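You operate a simulated robot arm through the tools that you are given. There is no shell and no other tool. Be economical: measure what you need, move in short steps, check, and stop when the job is done.

Carry out the task below with a simulated two-armed robot. There is one attempt and no reset: what you move stays moved.

Task
Take the dark grey rag from the steel table top and lay it out flat on the right end of the table.

Only the result counts: the job must be done as asked and must still hold three seconds after the hand-in. Knocking over, shifting, dropping, spilling or breaking anything else fails it.

Robot
Two 7-joint arms with two-finger parallel grippers on one trunk, on a base that drives. Base frame: it is fixed to the floor where the robot stands at the start and does not move with it; the origin is under the middle of the robot, x ahead of it, y to its left, z up; the surface under the hand at the start is at about z = 884. Units: mm, rad, N and s.
The left shoulder is at the start at [70, 163, 1070], the right one opposite. With the tool pointing down near the work surface each hand reaches from about 360 to 880 mm from the robot's upright axis, wherever it stands, measured 20 degrees to its own side. Places, roughly: right end of the table [700, 1900, 900]. Payload 3.43 kg a hand.
The TCP of each hand is the grasp point between the finger pads, 34 mm short of the fingertips. In the tool frame z runs along the fingers and y along their closing line. Largest opening 128 mm; finger width 24, thickness 12; the body of the gripper, 48 by 130 mm, starts 96 mm behind the TCP.
Orientation is told as [roll, pitch, yaw] about the base's x, y, z axes, in that order, counted from this pose: with the fingers straight down and closing along the base's y, the tool's x points along the base's -x, its y along +y and its z along -z.

Tools
- The arms move only by the tool nudge_tool. It takes "left_series", "right_series" or both (then of equal length, played together; a hand with none holds still); each is a list of rows, each an object of numbers (a shift or turn left out is 0, a gripper value left out holds the last): "dx", "dy", "dz": the shift along the tool's x, y, z in mm; "wx", "wy", "wz": the turn, a rotation vector about the tool's x, y, z in degrees; "gripper": the closure, from 0 (fully open) to 1 (shut). In form: [{"dx": .., "dy": .., "dz": .., "wx": .., "wy": .., "wz": .., "gripper": ..}, ...]. A call has 1 to 20 rows; each row is the pose to reach, as a shift and turn from the pose commanded when the call began, along the tool's axes at that moment. Rows are played at 5 a second. More than 50 mm and 0.15 rad between two rows, or a gripper value outside its range, and nothing of the call is played. Where a pose cannot be reached the arm comes as near as it can. A force on the tool above 40 N (or 10 N above the force at the start of the call, whichever is more), or a blocked arm, ends the call early, and 0.2 s more pass. Each finger travels about 153 mm/s and halts on what it meets, pressing with about 44 N; the grip force reading is that of the motor and also rises with nothing between the fingers. The clock runs only during rows and for 0.2 s after the last one: add rows that repeat a pose to give the fingers time. The reply holds the time, the measured pose of the TCP, the force on the tool along the base axes, the opening and the grip force, in the units named above and with some noise, with the torque about the TCP (base axes, N m) and any sound that the robot's microphone picked up, and new pictures: "show" is both (left out), scene, wrist or none (wrist: the cameras of the hands that moved).
- Cameras (640 x 400 px; columns grow to the right, rows downward): "scene" is now at [136.2, 25.7, 1304.2]; the picture's right is [0.26, -0.96, 0.00], its down [-0.52, -0.14, -0.84] and it looks along [0.81, 0.22, -0.54] (base axes); focal length 262 px, centre (320, 200). "left" rides on the left gripper at [76, 11, -160] in its tool frame; the picture's right is [-0.15, 0.99, 0.00], its down [-0.88, -0.13, -0.46] and it looks along [-0.45, -0.07, 0.89] (tool axes); focal length 234 px, centre (320, 200). "right" rides on the right gripper at [76, -11, -160] in its tool frame; the picture's right is [0.15, 0.99, 0.00], its down [-0.88, 0.13, -0.46] and it looks along [-0.45, 0.07, 0.89] (tool axes); focal length 234 px, centre (320, 200). There is no depth. A picture from a camera that has moved, and an enlarged one, comes with that camera's place and axes in the base frame and with its lens.
- move_column(by): slides the trunk up (or, below 0, down) by that many mm; the arms and the scene camera ride with it, the base frame stays. It gives what a move gives, with no picture.
- drive_base(legs): drives the robot by 1 to 6 legs, each [ahead, left, turn to the left] in mm, mm and rad, along the robot's own axes; the way and the turn of a leg run together, so that a leg with both is an arc; at most 1500 mm and 3.142 rad a leg. The arms and the cameras ride along, it lands a little off, and it stops where it bumps. It gives what a move gives, and a new picture of the scene camera.
- aim_head(pan, tilt): turns the head with the scene camera to pan (to the left, within 1.501 rad either way) and tilt (down, from -0.506 to 1.204), counted from straight ahead of the robot. It gives what a move gives, and a new picture of the scene camera.
- close_up(camera, box): a new picture of the part [left, top, right, bottom] of that camera's present view, enlarged. It takes no simulated time.
- hand_in(): hands the job in; it is judged then, once.

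Go step by step. Nothing tells you exact positions but the pictures and the camera data: compare them with the known pose of the tool, close in by small moves and look again before you grip or let go. The budget is 120 turns and 260 pictures, counting those below and the enlarged ones. Unless the task says otherwise, let go and move clear before handing in, and close with one line.

The tools are called after ">>>" as a command line: name --argument value ..., lists and objects as JSON in quotes. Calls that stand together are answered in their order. nudge_tool: Moves the arms, as the interface text tells. Its arguments: {"type":"object","properties":{"left_series":{"type":"array","items":{"type":"object","properties":{"dx":{"type":"number"},"dy":{"type":"number"},"dz":{"type":"number"},"wx":{"type":"number"},"wy":{"type":"number"},"wz":{"type":"number"},"gripper":{"type":"number"}}}},"right_series":{"type":"array","items":{"type":"object","properties":{"dx":{"type":"number"},"dy":{"type":"number"},"dz":{"type":"number"},"wx":{"type":"number"},"wy":{"type":"number"},"wz":{"type":"number"},"gripper":{"type":"number"}}}},"show":{"type":"string","enum":["both","scene","wrist","none"]}},"required":[]} The other tools are called the same way: move_column (by) slides the trunk up or down; drive_base (legs) drives the base; aim_head (pan, tilt) turns the head that bears the scene camera; close_up (camera, box) takes an enlarged picture of a part of a camera's view; hand_in () hands the job in.

At the start:

```text
t: 0.0
left_ee_pos: [602.1, 398.2, 1092.3]
left_orientation: [0.0, 0.001, -0.001]
left_wrist_force: [0.0, 0.1, 1.2]
left_moment: [0.03, 0.0, 0.05]
left_grip_width: 128.2
left_grip_force: 0.1
right_ee_pos: [699.3, -34.3, 1041.1]
right_orientation: [0.0, 0.0, -0.002]
right_wrist_force: [0.2, -0.2, 0.5]
right_moment: [0.01, 0.0, -0.03]
right_grip_width: 127.9
right_grip_force: 0.0
trunk travel left (down, up): [-550.0, 390.0]
robot x, y, heading: [-1.8, 0.9, -0.002]
head pan, tilt: [0.265, 0.572]
```

scene: 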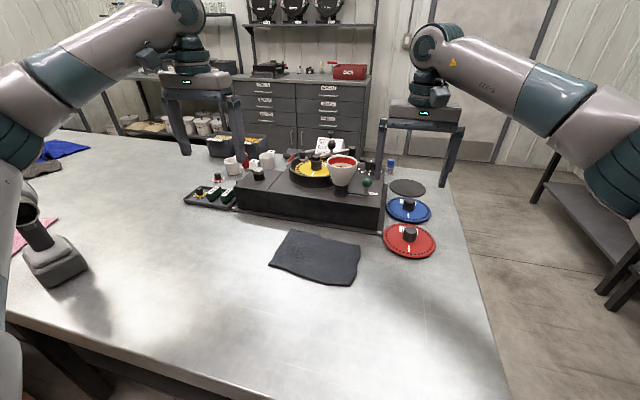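
right: 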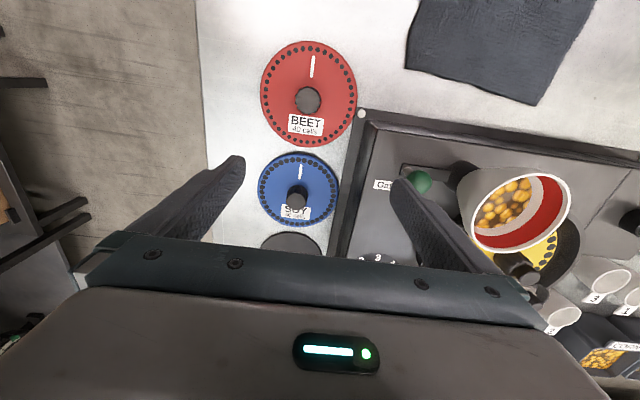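
left: 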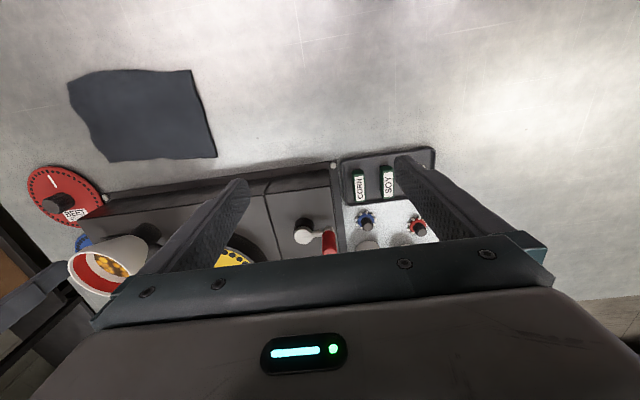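

The dark grey rag lies at about [540, 147, 884] in front of the seeder. The given end is far to my left (y about 1900), so I look there and enlarge the rag.

>>> close_up --camera "scene" --box '[240, 210, 400, 310]'

>>> aim_head --pan 1.2 --tilt 0.45

```text
4.00 times, centred on (320, 260) of scene
camera zoom: at [136.2, 25.7, 1304.2], right [0.26, -0.96, 0.0], down [-0.52, -0.14, -0.84], along [0.81, 0.22, -0.54], focal length 1047 px, centre (320, -40)
```

zoom: 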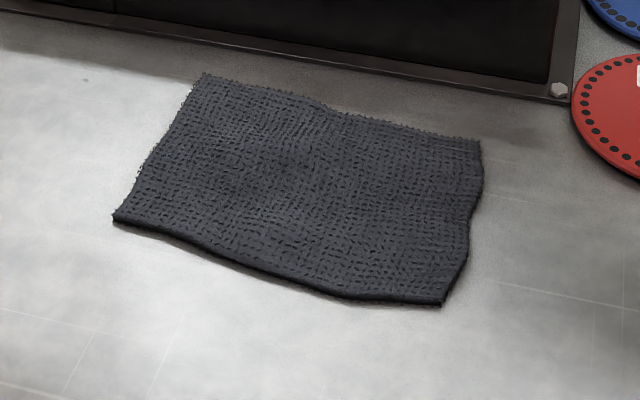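

```text
t: 1.2
left_ee_pos: [601.9, 397.9, 1092.3]
left_orientation: [0.0, 0.0, 0.0]
left_wrist_force: [-0.1, 0.1, 0.2]
left_moment: [-0.02, -0.02, -0.01]
left_grip_width: 128.1
left_grip_force: 0.1
right_ee_pos: [697.0, -32.8, 1040.7]
right_orientation: [-0.001, 0.0, -0.002]
right_wrist_force: [-0.2, 0.3, 0.5]
right_moment: [-0.01, 0.0, 0.04]
right_grip_width: 128.3
right_grip_force: 0.1
trunk travel left (down, up): [-550.0, 390.0]
robot x, y, heading: [-2.4, 1.5, -0.001]
head pan, tilt: [1.201, 0.45]
camera scene: at [83.5, 88.0, 1315.4], right [0.93, -0.36, 0.0], down [-0.16, -0.41, -0.9], along [0.33, 0.84, -0.44], focal length 262 px, centre (320, 200)
```

scene: 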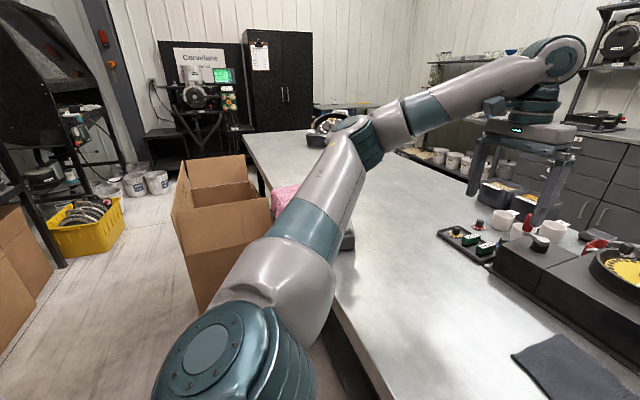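

The rag looks about 180 by 125 mm, possibly folded double. The table runs on to y≈2000, and cardboard boxes stand by its near edge. I move the left hand over the rag to inspect it and look further left.

>>> nudge_tool --left_series '[{"dx": 40, "dy": -30}, {"dx": 80, "dy": -60}, {"dx": 120, "dy": -90}, {"dx": 150, "dy": -120}, {"dx": 150, "dy": -150}]' --show "both"

>>> aim_head --pan 0.8 --tilt 0.35

```text
t: 2.4
left_ee_pos: [452.7, 246.0, 1091.0]
left_orientation: [0.003, 0.001, 0.002]
left_wrist_force: [0.6, -0.6, 0.2]
left_moment: [0.04, 0.01, -0.01]
left_grip_width: 128.1
left_grip_force: 0.1
right_ee_pos: [699.0, -34.9, 1040.4]
right_orientation: [0.001, 0.0, -0.003]
right_wrist_force: [0.5, -0.5, -0.3]
right_moment: [0.02, 0.02, -0.02]
right_grip_width: 128.1
right_grip_force: 0.1
trunk travel left (down, up): [-550.0, 390.0]
robot x, y, heading: [-2.4, 2.7, 0.001]
head pan, tilt: [1.201, 0.45]
camera scene: at [84.5, 86.5, 1315.4], right [0.93, -0.36, 0.0], down [-0.16, -0.4, -0.9], along [0.33, 0.84, -0.43], focal length 262 px, centre (320, 200)
camera left: at [376.9, 255.7, 1250.9], right [0.15, 0.99, 0.0], down [0.88, -0.13, 0.45], along [0.45, -0.07, -0.89], focal length 234 px, centre (320, 200)
```

scene: 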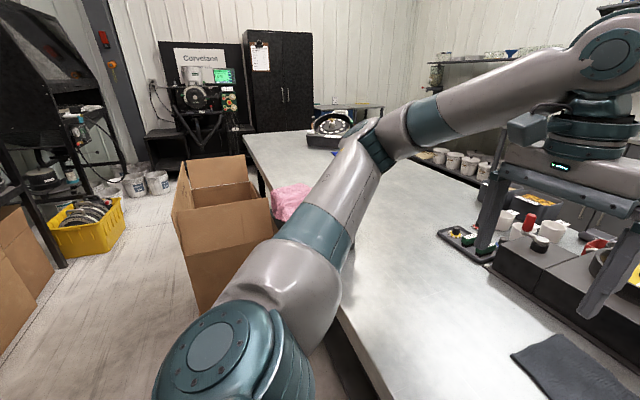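
left: 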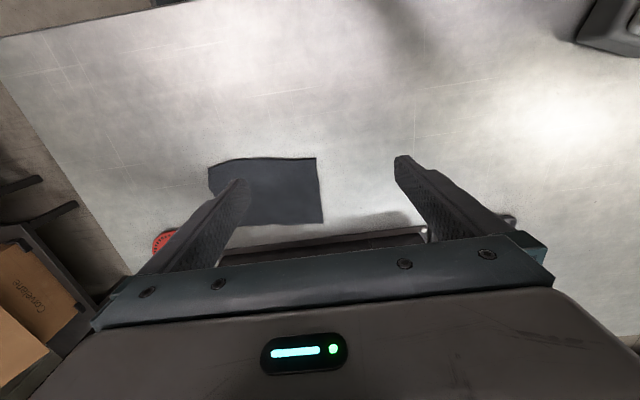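

```text
t: 3.3
left_ee_pos: [452.9, 247.3, 1092.6]
left_orientation: [-0.001, 0.001, 0.0]
left_wrist_force: [-0.2, 0.0, 0.2]
left_moment: [-0.01, -0.01, 0.05]
left_grip_width: 128.1
left_grip_force: 0.1
right_ee_pos: [698.8, -34.3, 1039.5]
right_orientation: [0.0, 0.001, 0.0]
right_wrist_force: [-0.7, 0.2, -0.4]
right_moment: [0.01, 0.0, 0.0]
right_grip_width: 127.9
right_grip_force: 0.1
trunk travel left (down, up): [-550.0, 390.0]
robot x, y, heading: [-0.1, 0.5, -0.001]
head pan, tilt: [0.799, 0.351]
camera scene: at [115.1, 69.0, 1324.6], right [0.72, -0.7, 0.0], down [-0.24, -0.25, -0.94], along [0.65, 0.67, -0.34], focal length 262 px, centre (320, 200)
```

scene: 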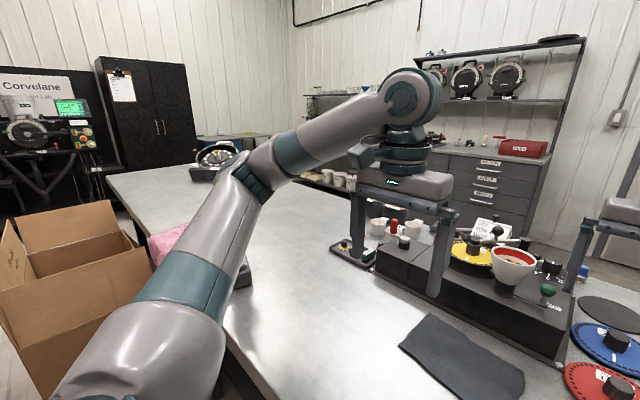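

The box stands roughly at y≈1450–1850 by the near edge, so I'll later go round it and work from the far end of the table. First I pull the right hand up and back, clear of the hopper, turn both hands so they close along x, and look at the table's far end.

>>> nudge_tool --right_series '[{"dz": -40}, {"dz": -60, "dx": 30}, {"dz": -60, "dx": 75}, {"dz": -60, "dx": 120}, {"dz": -60, "dx": 165}, {"dz": -60, "dx": 205}, {"dz": -60, "dx": 205, "dy": -40}, {"dz": -60, "dx": 205, "dy": -80}]' --left_series '[{"dz": -10}, {"dz": -20}, {"dz": -30}, {"dz": -30}, {"dz": -30, "dx": -20}, {"dz": -30, "dx": -40}, {"dz": -30, "dx": -40}, {"dz": -30, "dx": -40}]' --show "scene"

>>> aim_head --pan 1.0 --tilt 0.3

```text
t: 5.1
left_ee_pos: [490.3, 245.7, 1122.4]
left_orientation: [0.002, -0.001, 0.001]
left_wrist_force: [0.1, 0.0, 0.2]
left_moment: [0.01, -0.03, 0.05]
left_grip_width: 127.8
left_grip_force: 0.0
right_ee_pos: [493.4, -115.9, 1101.7]
right_orientation: [0.004, 0.001, -0.003]
right_wrist_force: [-0.7, -0.9, -0.8]
right_moment: [0.01, -0.01, -0.02]
right_grip_width: 127.8
right_grip_force: 0.1
trunk travel left (down, up): [-550.0, 390.0]
robot x, y, heading: [-4.0, 2.9, -0.0]
head pan, tilt: [0.799, 0.351]
camera scene: at [114.6, 67.5, 1324.7], right [0.72, -0.7, 0.0], down [-0.24, -0.25, -0.94], along [0.65, 0.67, -0.34], focal length 262 px, centre (320, 200)
```

scene: 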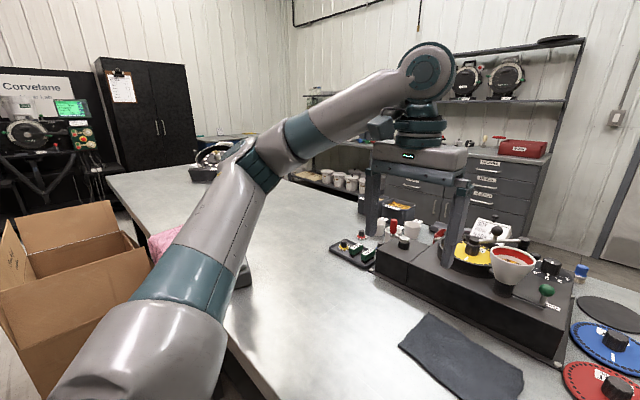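

```text
t: 5.8
left_ee_pos: [492.3, 247.4, 1122.0]
left_orientation: [0.0, -0.001, 0.0]
left_wrist_force: [-0.2, 0.0, -0.6]
left_moment: [0.02, 0.01, 0.0]
left_grip_width: 128.0
left_grip_force: 0.1
right_ee_pos: [491.7, -114.7, 1101.2]
right_orientation: [-0.001, 0.0, -0.001]
right_wrist_force: [0.6, 0.5, -0.4]
right_moment: [-0.02, -0.01, -0.01]
right_grip_width: 128.1
right_grip_force: 0.0
trunk travel left (down, up): [-550.0, 390.0]
robot x, y, heading: [1.9, 0.1, -0.0]
head pan, tilt: [1.0, 0.3]
camera scene: at [100.7, 81.1, 1329.3], right [0.84, -0.54, 0.0], down [-0.16, -0.25, -0.96], along [0.52, 0.8, -0.3], focal length 262 px, centre (320, 200)
```

scene: 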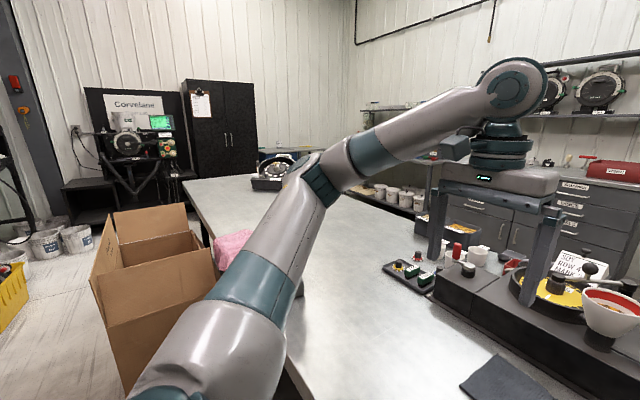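

Now I drive left to centre the rag in front of me, then turn both hands by 90 degrees.

>>> drive_base --legs '[[0, 147, 0]]'

>>> nudge_tool --left_series '[{"wz": 8}, {"wz": 16}, {"wz": 24}, {"wz": 32}, {"wz": 40}, {"wz": 48}, {"wz": 56}, {"wz": 64}, {"wz": 72}, {"wz": 80}, {"wz": 88}, {"wz": 90}]' --right_series '[{"wz": -8}, {"wz": -16}, {"wz": -24}, {"wz": -32}, {"wz": -40}, {"wz": -48}, {"wz": -56}, {"wz": -64}, {"wz": -72}, {"wz": -80}, {"wz": -88}, {"wz": -90}]' --show "wrist"

>>> aim_head --pan 0.0 --tilt 0.8

```text
t: 7.2
left_ee_pos: [490.8, 396.2, 1122.7]
left_orientation: [0.001, 0.001, 0.002]
left_wrist_force: [-0.3, -0.4, 0.3]
left_moment: [-0.01, -0.01, -0.01]
left_grip_width: 128.1
left_grip_force: 0.1
right_ee_pos: [492.5, 33.4, 1101.3]
right_orientation: [0.001, 0.001, 0.001]
right_wrist_force: [-0.4, 0.2, 0.0]
right_moment: [-0.06, 0.0, 0.01]
right_grip_width: 128.0
right_grip_force: 0.2
trunk travel left (down, up): [-550.0, 390.0]
robot x, y, heading: [0.1, 148.2, 0.005]
head pan, tilt: [1.0, 0.3]
camera scene: at [100.2, 228.7, 1329.3], right [0.84, -0.54, 0.0], down [-0.16, -0.25, -0.96], along [0.51, 0.81, -0.3], focal length 262 px, centre (320, 200)
```

scene: 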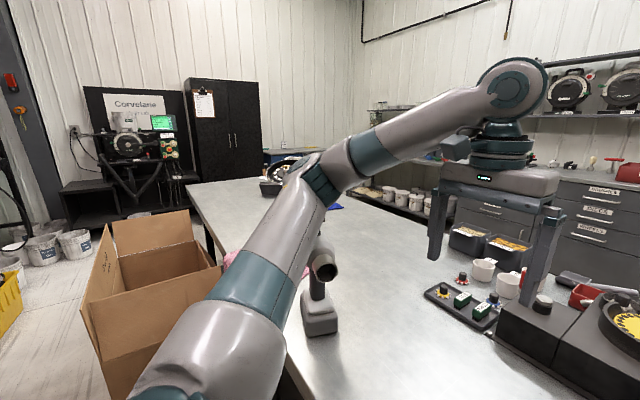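

```text
t: 9.8
left_ee_pos: [490.3, 394.7, 1120.8]
left_orientation: [0.0, 0.001, -1.571]
left_wrist_force: [-0.4, -0.6, 0.2]
left_moment: [0.02, -0.01, -0.03]
left_grip_width: 127.9
left_grip_force: 0.0
right_ee_pos: [448.7, 50.9, 1089.0]
right_orientation: [0.001, -0.001, 1.569]
right_wrist_force: [-0.4, -0.1, 0.1]
right_moment: [0.04, 0.04, 0.01]
right_grip_width: 128.2
right_grip_force: 0.0
right hand out of reach, approached as far as the arm can: row 11, 12
trunk travel left (down, up): [-550.0, 390.0]
robot x, y, heading: [0.5, 146.8, 0.007]
head pan, tilt: [1.0, 0.3]
camera right: at [460.4, -24.9, 1248.5], right [-0.99, -0.14, 0.0], down [-0.13, 0.88, 0.46], along [-0.07, 0.45, -0.89], focal length 234 px, centre (320, 200)
camera left: at [501.2, 470.4, 1281.9], right [0.99, -0.15, 0.0], down [-0.13, -0.88, 0.46], along [-0.07, -0.45, -0.89], focal length 234 px, centre (320, 200)
```

right: 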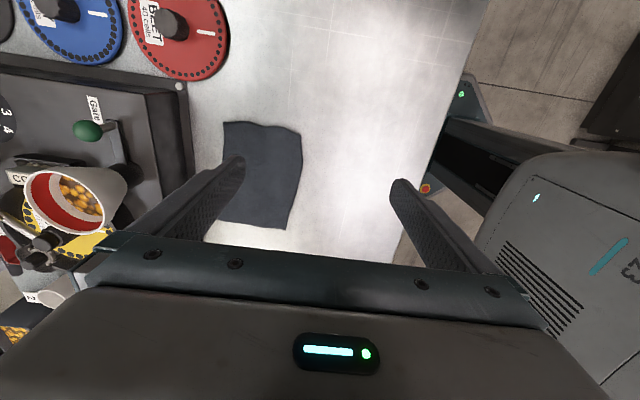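
left: 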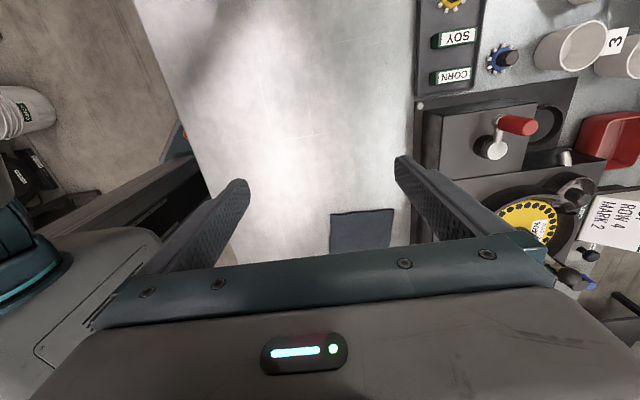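

```text
t: 11.1
left_ee_pos: [490.6, 396.3, 1122.5]
left_orientation: [0.002, 0.0, -1.57]
left_wrist_force: [-0.1, -0.4, -0.8]
left_moment: [0.0, -0.01, 0.03]
left_grip_width: 127.9
left_grip_force: 0.2
right_ee_pos: [449.7, 53.0, 1088.4]
right_orientation: [-0.001, -0.001, 1.566]
right_wrist_force: [-0.3, -0.6, 0.0]
right_moment: [0.01, 0.0, 0.03]
right_grip_width: 128.0
right_grip_force: 0.1
trunk travel left (down, up): [-550.0, 390.0]
robot x, y, heading: [-2.1, 146.7, 0.002]
head pan, tilt: [0.0, 0.799]
camera scene: at [130.6, 150.1, 1285.0], right [0.0, -1.0, 0.0], down [-0.72, 0.0, -0.7], along [0.7, 0.0, -0.72], focal length 262 px, centre (320, 200)
```

scene: 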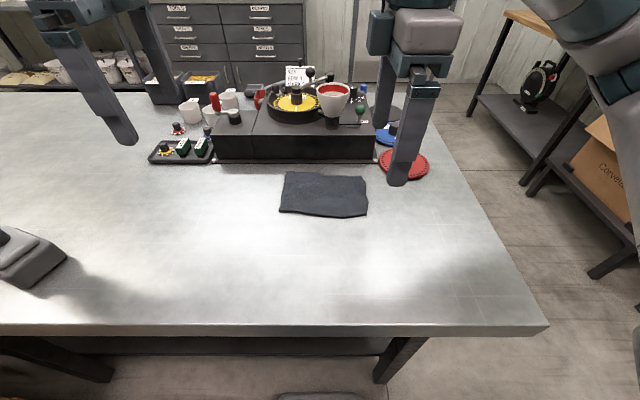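

Both hands closing along x; the right arm is near its reach in that turn. I bring the hands closer above the front corners of the rag and take an enlarged look.

>>> nudge_tool --left_series '[{"dx": -40, "dz": 20}, {"dx": -80, "dz": 40}, {"dx": -120, "dz": 60}, {"dx": -150, "dz": 80}, {"dx": -180, "dz": 100}, {"dx": -180, "dz": 120}]' --right_series '[{"dz": 20}, {"dz": 40}, {"dz": 60}, {"dz": 80, "dx": -10, "dy": -10}, {"dz": 90, "dx": -20, "dy": -20}, {"dz": 90, "dx": -25, "dy": -40}]' --show "both"

>>> close_up --camera "scene" --box '[240, 140, 400, 240]'

```text
t: 12.4
left_ee_pos: [491.5, 217.2, 1001.3]
left_orientation: [-0.003, -0.001, -1.566]
left_wrist_force: [0.2, 0.5, 0.1]
left_moment: [-0.04, 0.01, -0.04]
left_grip_width: 128.1
left_grip_force: 0.0
right_ee_pos: [473.6, 85.8, 999.5]
right_orientation: [-0.001, 0.003, 1.57]
right_wrist_force: [0.3, 0.1, 0.8]
right_moment: [-0.02, 0.02, 0.02]
right_grip_width: 128.1
right_grip_force: 0.1
right hand out of reach, approached as far as the arm can: row 6
trunk travel left (down, up): [-550.0, 390.0]
robot x, y, heading: [1.3, 148.8, 0.003]
head pan, tilt: [0.0, 0.799]
camera scene: at [131.1, 151.6, 1284.9], right [0.0, -1.0, 0.0], down [-0.72, 0.0, -0.7], along [0.7, 0.0, -0.72], focal length 262 px, centre (320, 200)
camera right: at [484.9, 9.2, 1158.8], right [-0.99, -0.14, 0.0], down [-0.13, 0.88, 0.45], along [-0.06, 0.45, -0.89], focal length 234 px, centre (320, 200)
camera left: at [501.7, 293.2, 1161.7], right [0.99, -0.14, 0.0], down [-0.13, -0.88, 0.46], along [-0.07, -0.45, -0.89], focal length 234 px, centre (320, 200)
```

scene: 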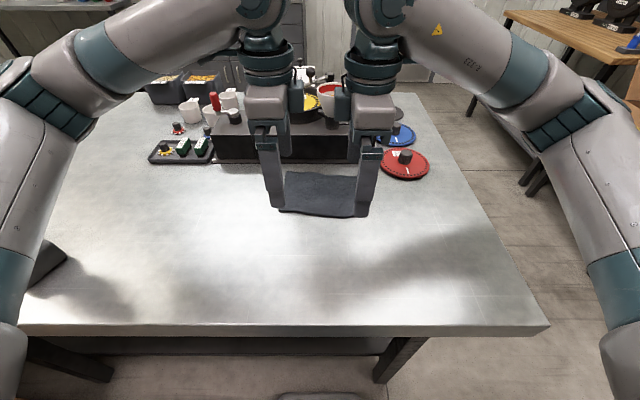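
right: 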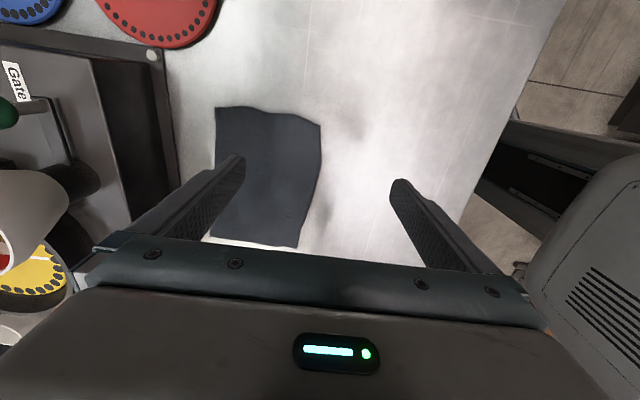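
left: 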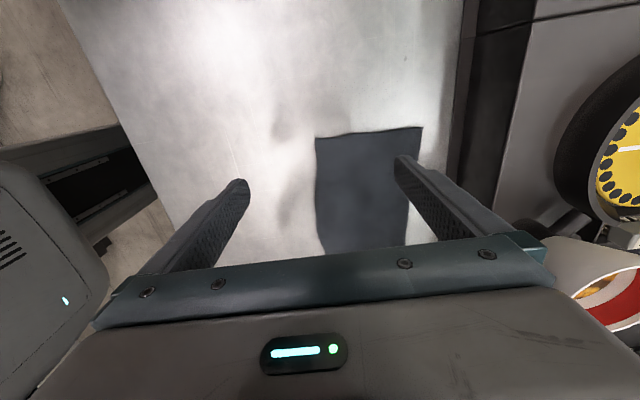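

```text
4.00 times, centred on (320, 190) of scene
camera zoom: at [131.1, 151.6, 1284.9], right [0.0, -1.0, 0.0], down [-0.72, 0.0, -0.7], along [0.7, 0.0, -0.72], focal length 1047 px, centre (320, 240)
```

zoom: 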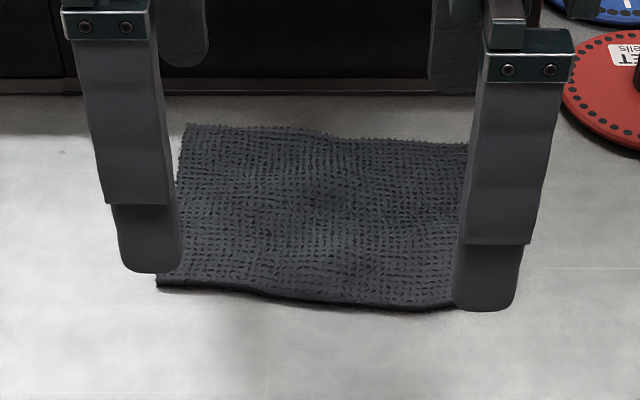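

Reach improves lower down. I narrow the grippers and come down to just above the front corners.

>>> nudge_tool --left_series '[{"dz": 20, "gripper": 0.7}, {"dz": 40, "dy": 10}, {"dz": 55, "dy": 18}, {"dz": 60, "dy": 18}]' --right_series '[{"dz": 20, "gripper": 0.7}, {"dz": 40, "dy": -5}, {"dz": 55, "dy": -15}, {"dz": 60, "dy": -20}]' --show "both"

>>> close_up --camera "scene" --box '[240, 140, 400, 240]'

```text
t: 13.4
left_ee_pos: [510.0, 214.6, 941.2]
left_orientation: [0.0, 0.0, -1.57]
left_wrist_force: [0.0, -0.4, 0.2]
left_moment: [0.02, -0.04, 0.02]
left_grip_width: 38.3
left_grip_force: 0.0
right_ee_pos: [473.4, 86.0, 952.0]
right_orientation: [-0.001, 0.0, 1.568]
right_wrist_force: [0.9, -0.1, -0.4]
right_moment: [-0.02, 0.03, 0.01]
right_grip_width: 38.3
right_grip_force: 0.2
right hand out of reach, approached as far as the arm can: row 2, 3, 4
trunk travel left (down, up): [-550.0, 390.0]
robot x, y, heading: [0.8, 149.1, 0.0]
head pan, tilt: [0.0, 0.799]
camera scene: at [130.6, 150.0, 1285.0], right [0.0, -1.0, 0.0], down [-0.72, 0.0, -0.7], along [0.7, 0.0, -0.72], focal length 262 px, centre (320, 200)
camera right: at [484.1, 9.3, 1112.2], right [-0.99, -0.14, 0.0], down [-0.13, 0.88, 0.46], along [-0.06, 0.45, -0.89], focal length 234 px, centre (320, 200)
camera left: at [520.0, 291.0, 1101.9], right [0.99, -0.14, 0.0], down [-0.13, -0.88, 0.46], along [-0.07, -0.45, -0.89], focal length 234 px, centre (320, 200)
```

scene: 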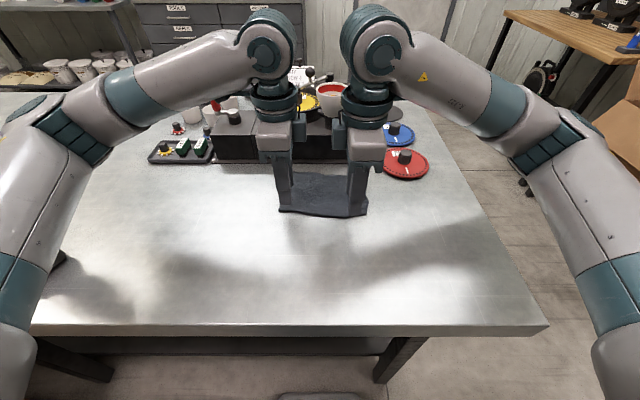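
right: 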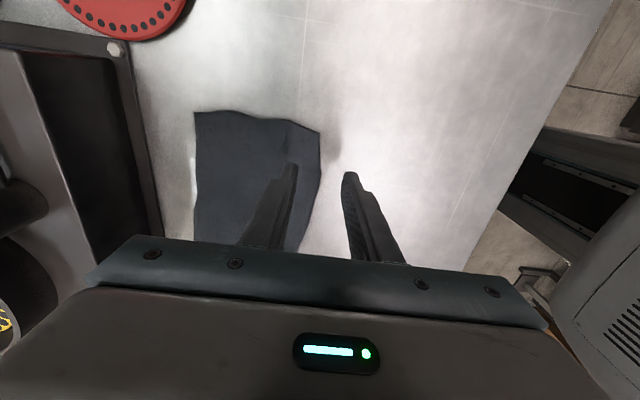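
left: 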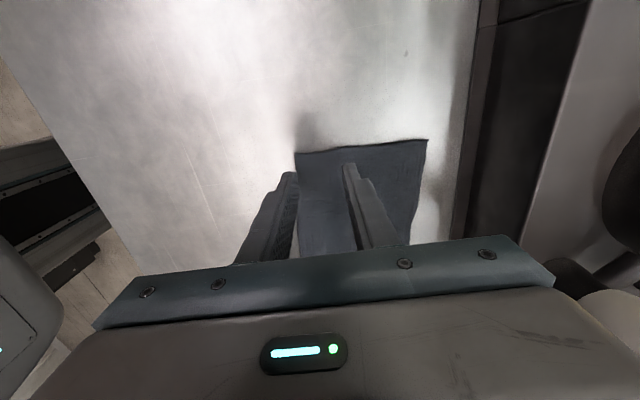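

```text
4.00 times, centred on (320, 190) of scene
camera zoom: at [130.6, 150.0, 1285.0], right [0.0, -1.0, 0.0], down [-0.72, 0.0, -0.7], along [0.7, 0.0, -0.72], focal length 1047 px, centre (320, 240)
```

zoom: 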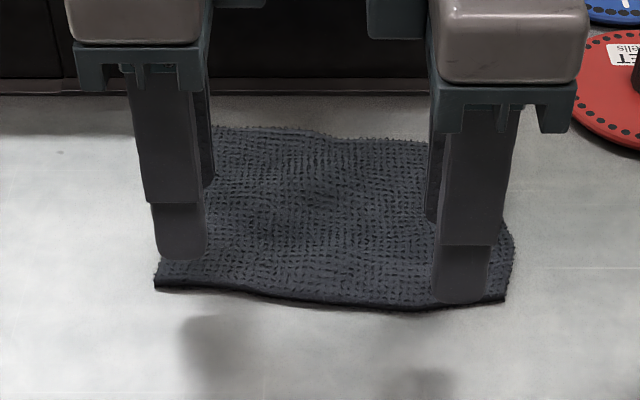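

The right hand is at its forward limit 22 mm short, so I nudge the base ahead a little.

>>> drive_base --legs '[[30, 0, 0]]'

>>> nudge_tool --left_series '[{"dy": -15}, {"dy": -30}]' --right_series '[{"dz": 5}, {"dz": 10}]' --show "wrist"

```text
t: 14.3
left_ee_pos: [540.0, 215.4, 941.2]
left_orientation: [0.0, 0.0, -1.567]
left_wrist_force: [-0.1, -0.2, -0.3]
left_moment: [-0.01, 0.06, 0.0]
left_grip_width: 38.3
left_grip_force: 0.0
right_ee_pos: [503.1, 85.7, 951.9]
right_orientation: [-0.001, 0.001, 1.565]
right_wrist_force: [1.1, -0.7, -0.6]
right_moment: [0.01, 0.01, 0.01]
right_grip_width: 38.3
right_grip_force: 0.1
trunk travel left (down, up): [-550.0, 390.0]
robot x, y, heading: [28.7, 146.2, 0.001]
head pan, tilt: [0.0, 0.799]
camera scene: at [160.4, 150.0, 1285.0], right [0.0, -1.0, 0.0], down [-0.72, 0.0, -0.7], along [0.7, 0.0, -0.72], focal length 262 px, centre (320, 200)
```

scene: 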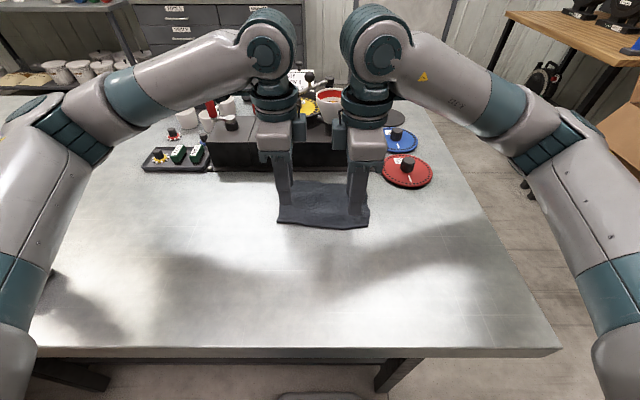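

```text
t: 14.9
left_ee_pos: [509.8, 215.1, 941.5]
left_orientation: [-0.001, 0.001, -1.568]
left_wrist_force: [0.2, 0.5, 0.5]
left_moment: [0.05, 0.0, -0.01]
left_grip_width: 38.4
left_grip_force: 0.0
right_ee_pos: [502.7, 85.1, 942.8]
right_orientation: [0.0, 0.0, 1.566]
right_wrist_force: [0.4, 0.0, 0.1]
right_moment: [0.01, 0.02, 0.01]
right_grip_width: 38.6
right_grip_force: 0.2
trunk travel left (down, up): [-550.0, 390.0]
robot x, y, heading: [27.2, 149.8, 0.003]
head pan, tilt: [0.0, 0.799]
camera right: at [513.6, 8.7, 1101.7], right [-0.99, -0.14, 0.0], down [-0.13, 0.88, 0.46], along [-0.06, 0.45, -0.89], focal length 234 px, centre (320, 200)
camera left: at [519.1, 290.4, 1102.2], right [0.99, -0.14, 0.0], down [-0.13, -0.88, 0.46], along [-0.07, -0.45, -0.89], focal length 234 px, centre (320, 200)
```

right: 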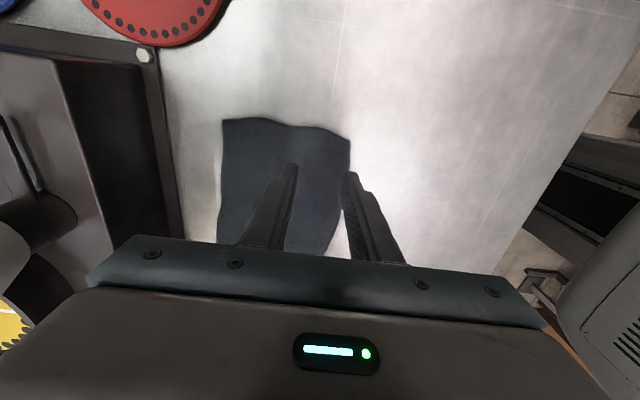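
left: 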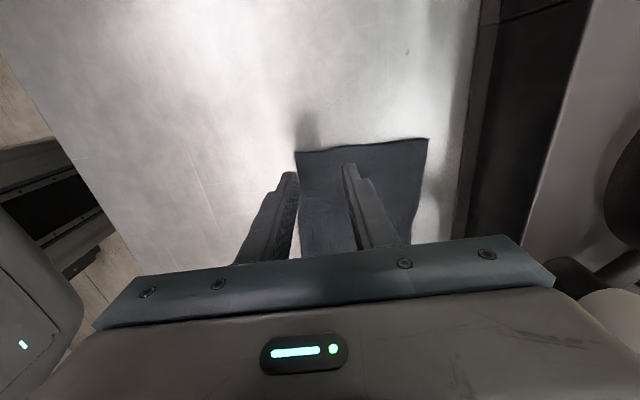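

Edges at x≈487 (left) and 481 (right), which puts the fingers well. I narrow to ~28 mm and lower until the tips touch.

>>> nudge_tool --left_series '[{"dz": 5, "gripper": 0.78}, {"dz": 10}, {"dz": 14}, {"dz": 17}]' --right_series '[{"dz": 5, "dy": -2, "gripper": 0.78}, {"dz": 10, "dy": -4}, {"dz": 14, "dy": -4}, {"dz": 18, "dy": -4}]' --show "none"

>>> close_up --camera "scene" --box '[240, 150, 400, 250]'

```text
t: 15.9
left_ee_pos: [509.0, 214.9, 924.5]
left_orientation: [0.0, 0.001, -1.568]
left_wrist_force: [0.2, 0.3, 0.1]
left_moment: [-0.02, 0.01, 0.0]
left_grip_width: 28.3
left_grip_force: 0.1
right_ee_pos: [503.3, 83.3, 937.4]
right_orientation: [-0.001, 0.001, 1.562]
right_wrist_force: [-0.6, 0.8, 0.2]
right_moment: [-0.02, 0.01, 0.02]
right_grip_width: 28.2
right_grip_force: 0.1
right hand out of reach, approached as far as the arm can: row 2, 3, 4
trunk travel left (down, up): [-550.0, 390.0]
robot x, y, heading: [24.2, 144.7, 0.001]
head pan, tilt: [0.0, 0.799]
```

```text
4.00 times, centred on (320, 200) of scene
camera zoom: at [160.3, 150.1, 1284.9], right [0.0, -1.0, 0.0], down [-0.72, 0.0, -0.7], along [0.7, 0.0, -0.72], focal length 1047 px, centre (320, 200)
```

zoom: 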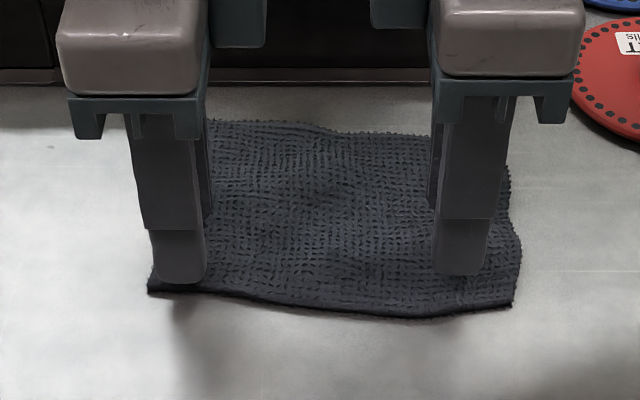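

The right hand is limited by its wrist turn; I relax its yaw by 15 degrees and try lowering again.

>>> nudge_tool --right_series '[{"wz": 8}, {"wz": 15}, {"wz": 15, "dz": 5}, {"wz": 15, "dz": 10}, {"wz": 15, "dz": 13}]' --show "none"

>>> close_up --camera "scene" --box '[240, 150, 400, 250]'

```text
t: 17.1
left_ee_pos: [507.5, 214.2, 924.6]
left_orientation: [-0.001, 0.0, -1.569]
left_wrist_force: [-0.1, 0.2, -0.7]
left_moment: [0.0, 0.0, 0.01]
left_grip_width: 28.5
left_grip_force: 0.1
right_ee_pos: [503.1, 84.0, 927.1]
right_orientation: [-0.001, -0.001, 1.305]
right_wrist_force: [-0.4, -0.4, 0.2]
right_moment: [0.01, 0.02, 0.01]
right_grip_width: 28.0
right_grip_force: 0.0
trunk travel left (down, up): [-550.0, 390.0]
robot x, y, heading: [31.2, 148.6, 0.002]
head pan, tilt: [0.0, 0.799]
```

```text
4.00 times, centred on (320, 200) of scene
camera zoom: at [160.2, 150.0, 1284.9], right [0.0, -1.0, 0.0], down [-0.72, 0.0, -0.7], along [0.7, 0.0, -0.72], focal length 1047 px, centre (320, 200)
```

zoom: 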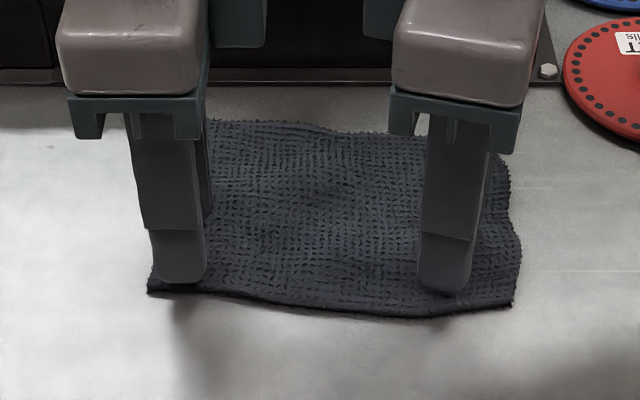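

That worked. Both go down in small steps until the force rises.

>>> nudge_tool --left_series '[{"dz": 2}, {"dz": 4}, {"dz": 4}]' --right_series '[{"dz": 2}, {"dz": 4}, {"dz": 6}]' --show "none"

```text
t: 17.9
left_ee_pos: [508.8, 215.2, 922.3]
left_orientation: [0.0, 0.0, -1.569]
left_wrist_force: [0.4, -0.6, -0.1]
left_moment: [0.01, -0.01, -0.01]
left_grip_width: 28.1
left_grip_force: 0.0
right_ee_pos: [503.8, 84.5, 920.3]
right_orientation: [-0.001, 0.0, 1.306]
right_wrist_force: [-0.4, 0.1, -0.5]
right_moment: [-0.03, 0.02, 0.0]
right_grip_width: 28.1
right_grip_force: 0.1
trunk travel left (down, up): [-550.0, 390.0]
robot x, y, heading: [30.4, 148.7, -0.001]
head pan, tilt: [0.0, 0.799]
```

>>> nudge_tool --left_series '[{"dz": 2}, {"dz": 4}, {"dz": 5}]' --right_series '[{"dz": 1}, {"dz": 2}, {"dz": 3}]' --show "none"

>>> close_up --camera "scene" --box '[240, 150, 400, 250]'

```text
t: 18.7
left_ee_pos: [508.6, 215.2, 917.9]
left_orientation: [0.002, 0.0, -1.569]
left_wrist_force: [1.0, 0.2, 8.4]
left_moment: [0.03, -0.03, 0.0]
left_grip_width: 28.1
left_grip_force: 0.0
right_ee_pos: [501.5, 85.3, 918.1]
right_orientation: [-0.004, 0.0, 1.306]
right_wrist_force: [1.3, 0.8, 5.5]
right_moment: [-0.01, -0.09, 0.02]
right_grip_width: 28.2
right_grip_force: 0.0
trunk travel left (down, up): [-550.0, 390.0]
robot x, y, heading: [31.7, 148.2, 0.002]
head pan, tilt: [0.0, 0.799]
```

```text
4.00 times, centred on (320, 200) of scene
camera zoom: at [159.3, 150.2, 1285.3], right [0.0, -1.0, 0.0], down [-0.72, 0.0, -0.7], along [0.7, 0.0, -0.72], focal length 1047 px, centre (320, 200)
```

zoom: 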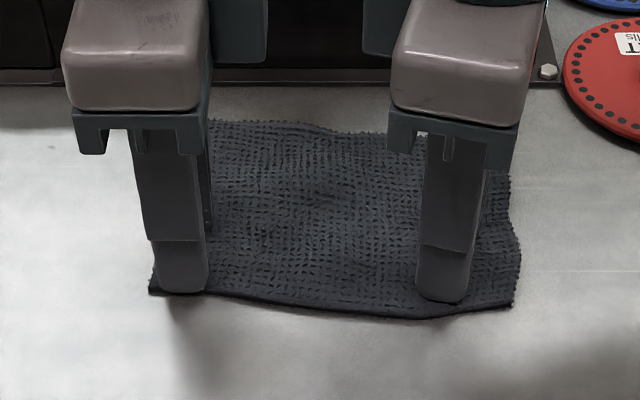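

Contact is at 5–8 N. Now I close both grippers.

>>> nudge_tool --left_series '[{"dz": 0.5, "gripper": 0.9}, {"dz": 0.5, "gripper": 1.0}, {"dz": 0.5, "gripper": 1.0}, {"dz": 0, "gripper": 1.0}]' --right_series '[{"dz": 1, "gripper": 0.9}, {"dz": 1, "gripper": 1.0}, {"dz": 1, "gripper": 1.0}, {"dz": 0, "gripper": 1.0}]' --show "wrist"

>>> close_up --camera "scene" --box '[240, 150, 400, 250]'

```text
t: 19.7
left_ee_pos: [507.7, 215.2, 917.2]
left_orientation: [0.002, 0.0, -1.569]
left_wrist_force: [1.8, -1.6, 13.4]
left_moment: [-0.04, -0.07, 0.0]
left_grip_width: 0.1
left_grip_force: 32.8
right_ee_pos: [501.4, 84.4, 918.4]
right_orientation: [-0.004, -0.001, 1.305]
right_wrist_force: [1.2, 1.3, 13.2]
right_moment: [0.06, -0.04, -0.02]
right_grip_width: 0.0
right_grip_force: 33.0
trunk travel left (down, up): [-550.0, 390.0]
robot x, y, heading: [29.4, 148.4, 0.001]
head pan, tilt: [0.0, 0.799]
camera right: at [492.3, 7.6, 1077.4], right [-0.99, 0.12, 0.0], down [0.1, 0.88, 0.46], along [0.06, 0.45, -0.89], focal length 234 px, centre (320, 200)
camera left: at [518.1, 290.4, 1077.1], right [0.99, -0.14, 0.0], down [-0.13, -0.88, 0.46], along [-0.06, -0.45, -0.89], focal length 234 px, centre (320, 200)
```

right: 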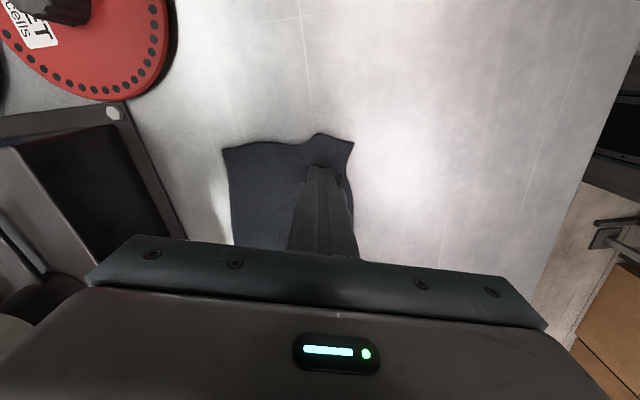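
left: 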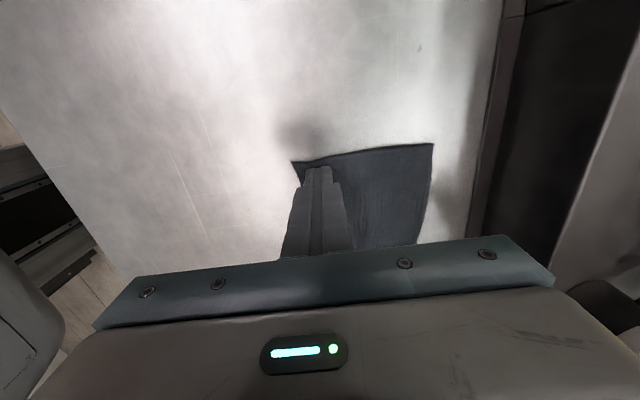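

```text
4.00 times, centred on (320, 200) of scene
camera zoom: at [158.4, 150.0, 1285.2], right [0.0, -1.0, 0.0], down [-0.72, 0.0, -0.7], along [0.7, 0.0, -0.72], focal length 1047 px, centre (320, 200)
```

zoom: 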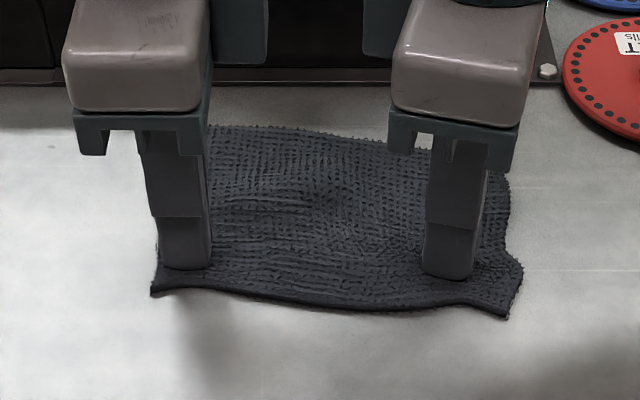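

The cloth has drawn in under both grippers. I lift gently to see if it comes along.

>>> nudge_tool --left_series '[{"dz": -10}, {"dz": -20}, {"dz": -30}, {"dz": -40}]' --right_series '[{"dz": -10}, {"dz": -20}, {"dz": -30}, {"dz": -40}]' --show "scene"

>>> close_up --camera "scene" --box '[240, 150, 400, 250]'

```text
t: 20.7
left_ee_pos: [511.0, 216.0, 956.3]
left_orientation: [0.0, -0.001, -1.57]
left_wrist_force: [0.0, 0.1, -0.3]
left_moment: [-0.04, 0.03, 0.02]
left_grip_width: 0.1
left_grip_force: 33.1
right_ee_pos: [502.8, 83.0, 957.0]
right_orientation: [-0.002, -0.003, 1.308]
right_wrist_force: [-0.5, -0.1, 0.6]
right_moment: [0.02, 0.0, 0.01]
right_grip_width: 0.0
right_grip_force: 33.2
trunk travel left (down, up): [-550.0, 390.0]
robot x, y, heading: [32.1, 146.1, 0.004]
head pan, tilt: [0.0, 0.799]
camera scene: at [159.6, 150.0, 1285.0], right [0.0, -1.0, 0.0], down [-0.72, 0.0, -0.7], along [0.7, 0.0, -0.72], focal length 262 px, centre (320, 200)
```

scene: 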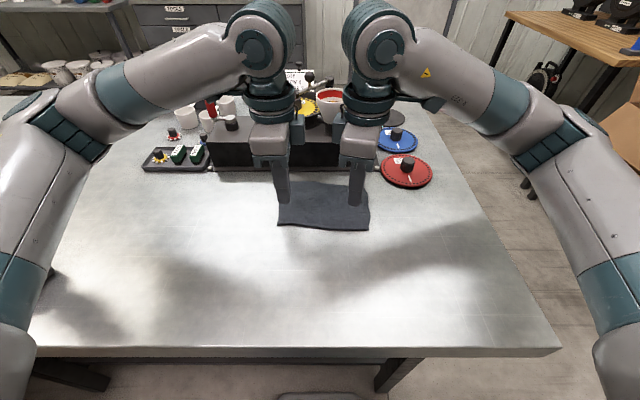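

```text
4.00 times, centred on (320, 200) of scene
camera zoom: at [159.6, 150.0, 1285.0], right [0.0, -1.0, 0.0], down [-0.72, 0.0, -0.7], along [0.7, 0.0, -0.72], focal length 1047 px, centre (320, 200)
```

zoom: 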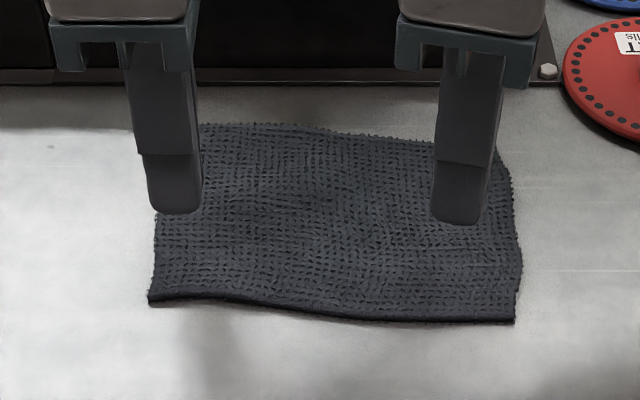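

It slipped out flat and unharmed. I retry with the left hand alone: wider opening, both fingers on the cloth, pressing firmer while closing slowly.

>>> nudge_tool --left_series '[{"gripper": 0.53, "dy": 6}, {"gripper": 0.53, "dy": 10, "dz": 15}, {"gripper": 0.53, "dy": 10, "dz": 30}, {"gripper": 0.53, "dy": 10, "dz": 38}, {"dy": 10, "dz": 41}, {"dy": 10, "dz": 43}]' --show "none"

>>> close_up --camera "scene" --box '[240, 150, 400, 250]'

```text
t: 22.1
left_ee_pos: [518.3, 216.2, 915.7]
left_orientation: [0.006, 0.0, -1.567]
left_wrist_force: [4.4, 2.5, 31.2]
left_moment: [0.02, -0.1, -0.08]
left_grip_width: 60.2
left_grip_force: 0.1
right_ee_pos: [500.5, 83.0, 957.2]
right_orientation: [-0.004, -0.002, 1.307]
right_wrist_force: [-0.2, 0.6, 0.7]
right_moment: [0.01, 0.01, -0.02]
right_grip_width: 0.0
right_grip_force: 33.2
trunk travel left (down, up): [-550.0, 390.0]
robot x, y, heading: [31.3, 146.0, 0.001]
head pan, tilt: [0.0, 0.799]
```

```text
4.00 times, centred on (320, 200) of scene
camera zoom: at [158.3, 150.0, 1285.7], right [0.0, -1.0, 0.0], down [-0.72, 0.0, -0.7], along [0.7, 0.0, -0.72], focal length 1047 px, centre (320, 200)
```

zoom: 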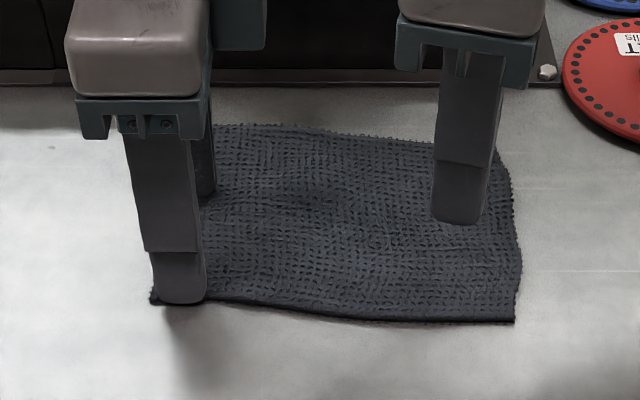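

>>> nudge_tool --left_series '[{"gripper": 0.6}, {"gripper": 0.68}, {"gripper": 0.76}, {"gripper": 0.84}, {"gripper": 0.92}, {"gripper": 1.0}, {"gripper": 1.0}, {"gripper": 1.0}]' --show "wrist"

>>> close_up --camera "scene" --box '[240, 150, 400, 250]'

```text
t: 22.7
left_ee_pos: [519.6, 215.5, 916.7]
left_orientation: [0.006, -0.006, -1.569]
left_wrist_force: [-0.9, 0.0, 22.1]
left_moment: [-0.06, -0.06, 0.0]
left_grip_width: 9.6
left_grip_force: 36.3
right_ee_pos: [501.1, 83.2, 956.5]
right_orientation: [-0.002, 0.0, 1.307]
right_wrist_force: [-0.7, -0.3, 0.6]
right_moment: [0.02, 0.03, -0.01]
right_grip_width: 0.0
right_grip_force: 33.3
trunk travel left (down, up): [-550.0, 390.0]
robot x, y, heading: [29.0, 147.3, -0.001]
head pan, tilt: [0.0, 0.799]
stopped in row 3 (left hand): the force on the tool passed its limit at 43 N (the readings are from after the stop); the commanded pose is now the measured one
camera left: at [528.6, 291.2, 1076.5], right [0.99, -0.14, 0.01], down [-0.13, -0.88, 0.46], along [-0.06, -0.45, -0.89], focal length 234 px, centre (320, 200)
```

left: 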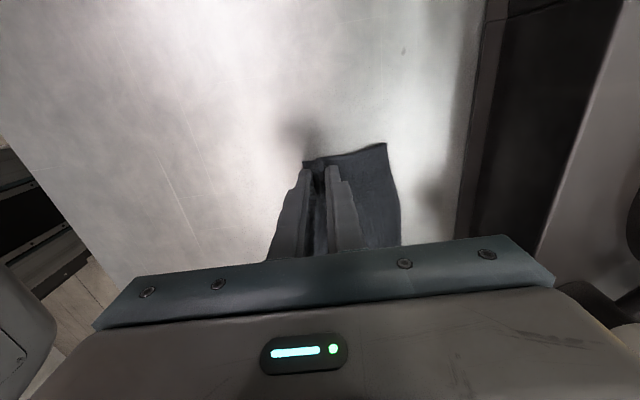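

```text
4.00 times, centred on (320, 200) of scene
camera zoom: at [159.4, 149.9, 1284.7], right [0.0, -1.0, 0.0], down [-0.72, 0.0, -0.7], along [0.7, 0.0, -0.72], focal length 1047 px, centre (320, 200)
```

zoom: 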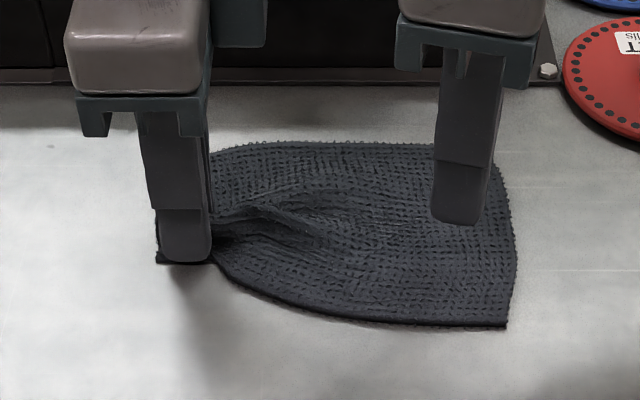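

The left hand now has a fold in its grip (9.6 mm wide). I do the same with the right hand at its corner, pressing a bit less.

>>> nudge_tool --right_series '[{"gripper": 0.6}, {"gripper": 0.6, "dy": -8, "dx": -2, "dz": 12}, {"gripper": 0.6, "dy": -8, "dx": -2, "dz": 26}, {"dy": -8, "dx": -2, "dz": 36}, {"dy": -8, "dx": -2, "dz": 39}, {"dy": -8, "dx": -2, "dz": 41}]' --show "none"

>>> close_up --camera "scene" --box '[240, 150, 400, 250]'

```text
t: 24.1
left_ee_pos: [517.5, 214.9, 915.7]
left_orientation: [0.006, -0.002, -1.568]
left_wrist_force: [5.1, 0.5, 31.8]
left_moment: [-0.05, -0.26, -0.02]
left_grip_width: 30.2
left_grip_force: 0.0
right_ee_pos: [509.4, 83.3, 917.1]
right_orientation: [-0.006, -0.002, 1.305]
right_wrist_force: [-0.8, -0.9, 10.8]
right_moment: [-0.01, 0.06, 0.05]
right_grip_width: 51.2
right_grip_force: 0.1
trunk travel left (down, up): [-550.0, 390.0]
robot x, y, heading: [25.4, 151.4, 0.005]
head pan, tilt: [0.0, 0.799]
```

```text
4.00 times, centred on (320, 200) of scene
camera zoom: at [157.4, 149.5, 1285.6], right [0.0, -1.0, 0.0], down [-0.72, 0.0, -0.7], along [0.7, 0.0, -0.72], focal length 1047 px, centre (320, 200)
```

zoom: 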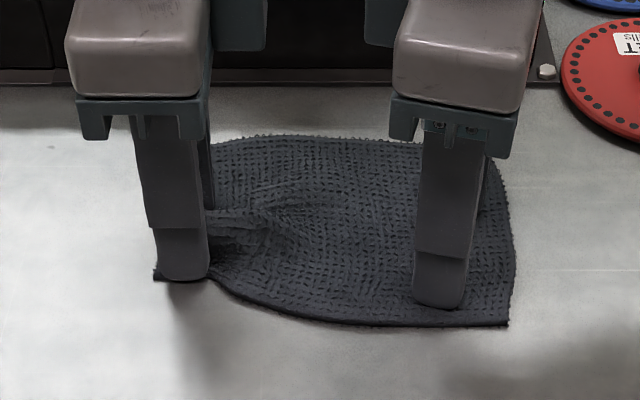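

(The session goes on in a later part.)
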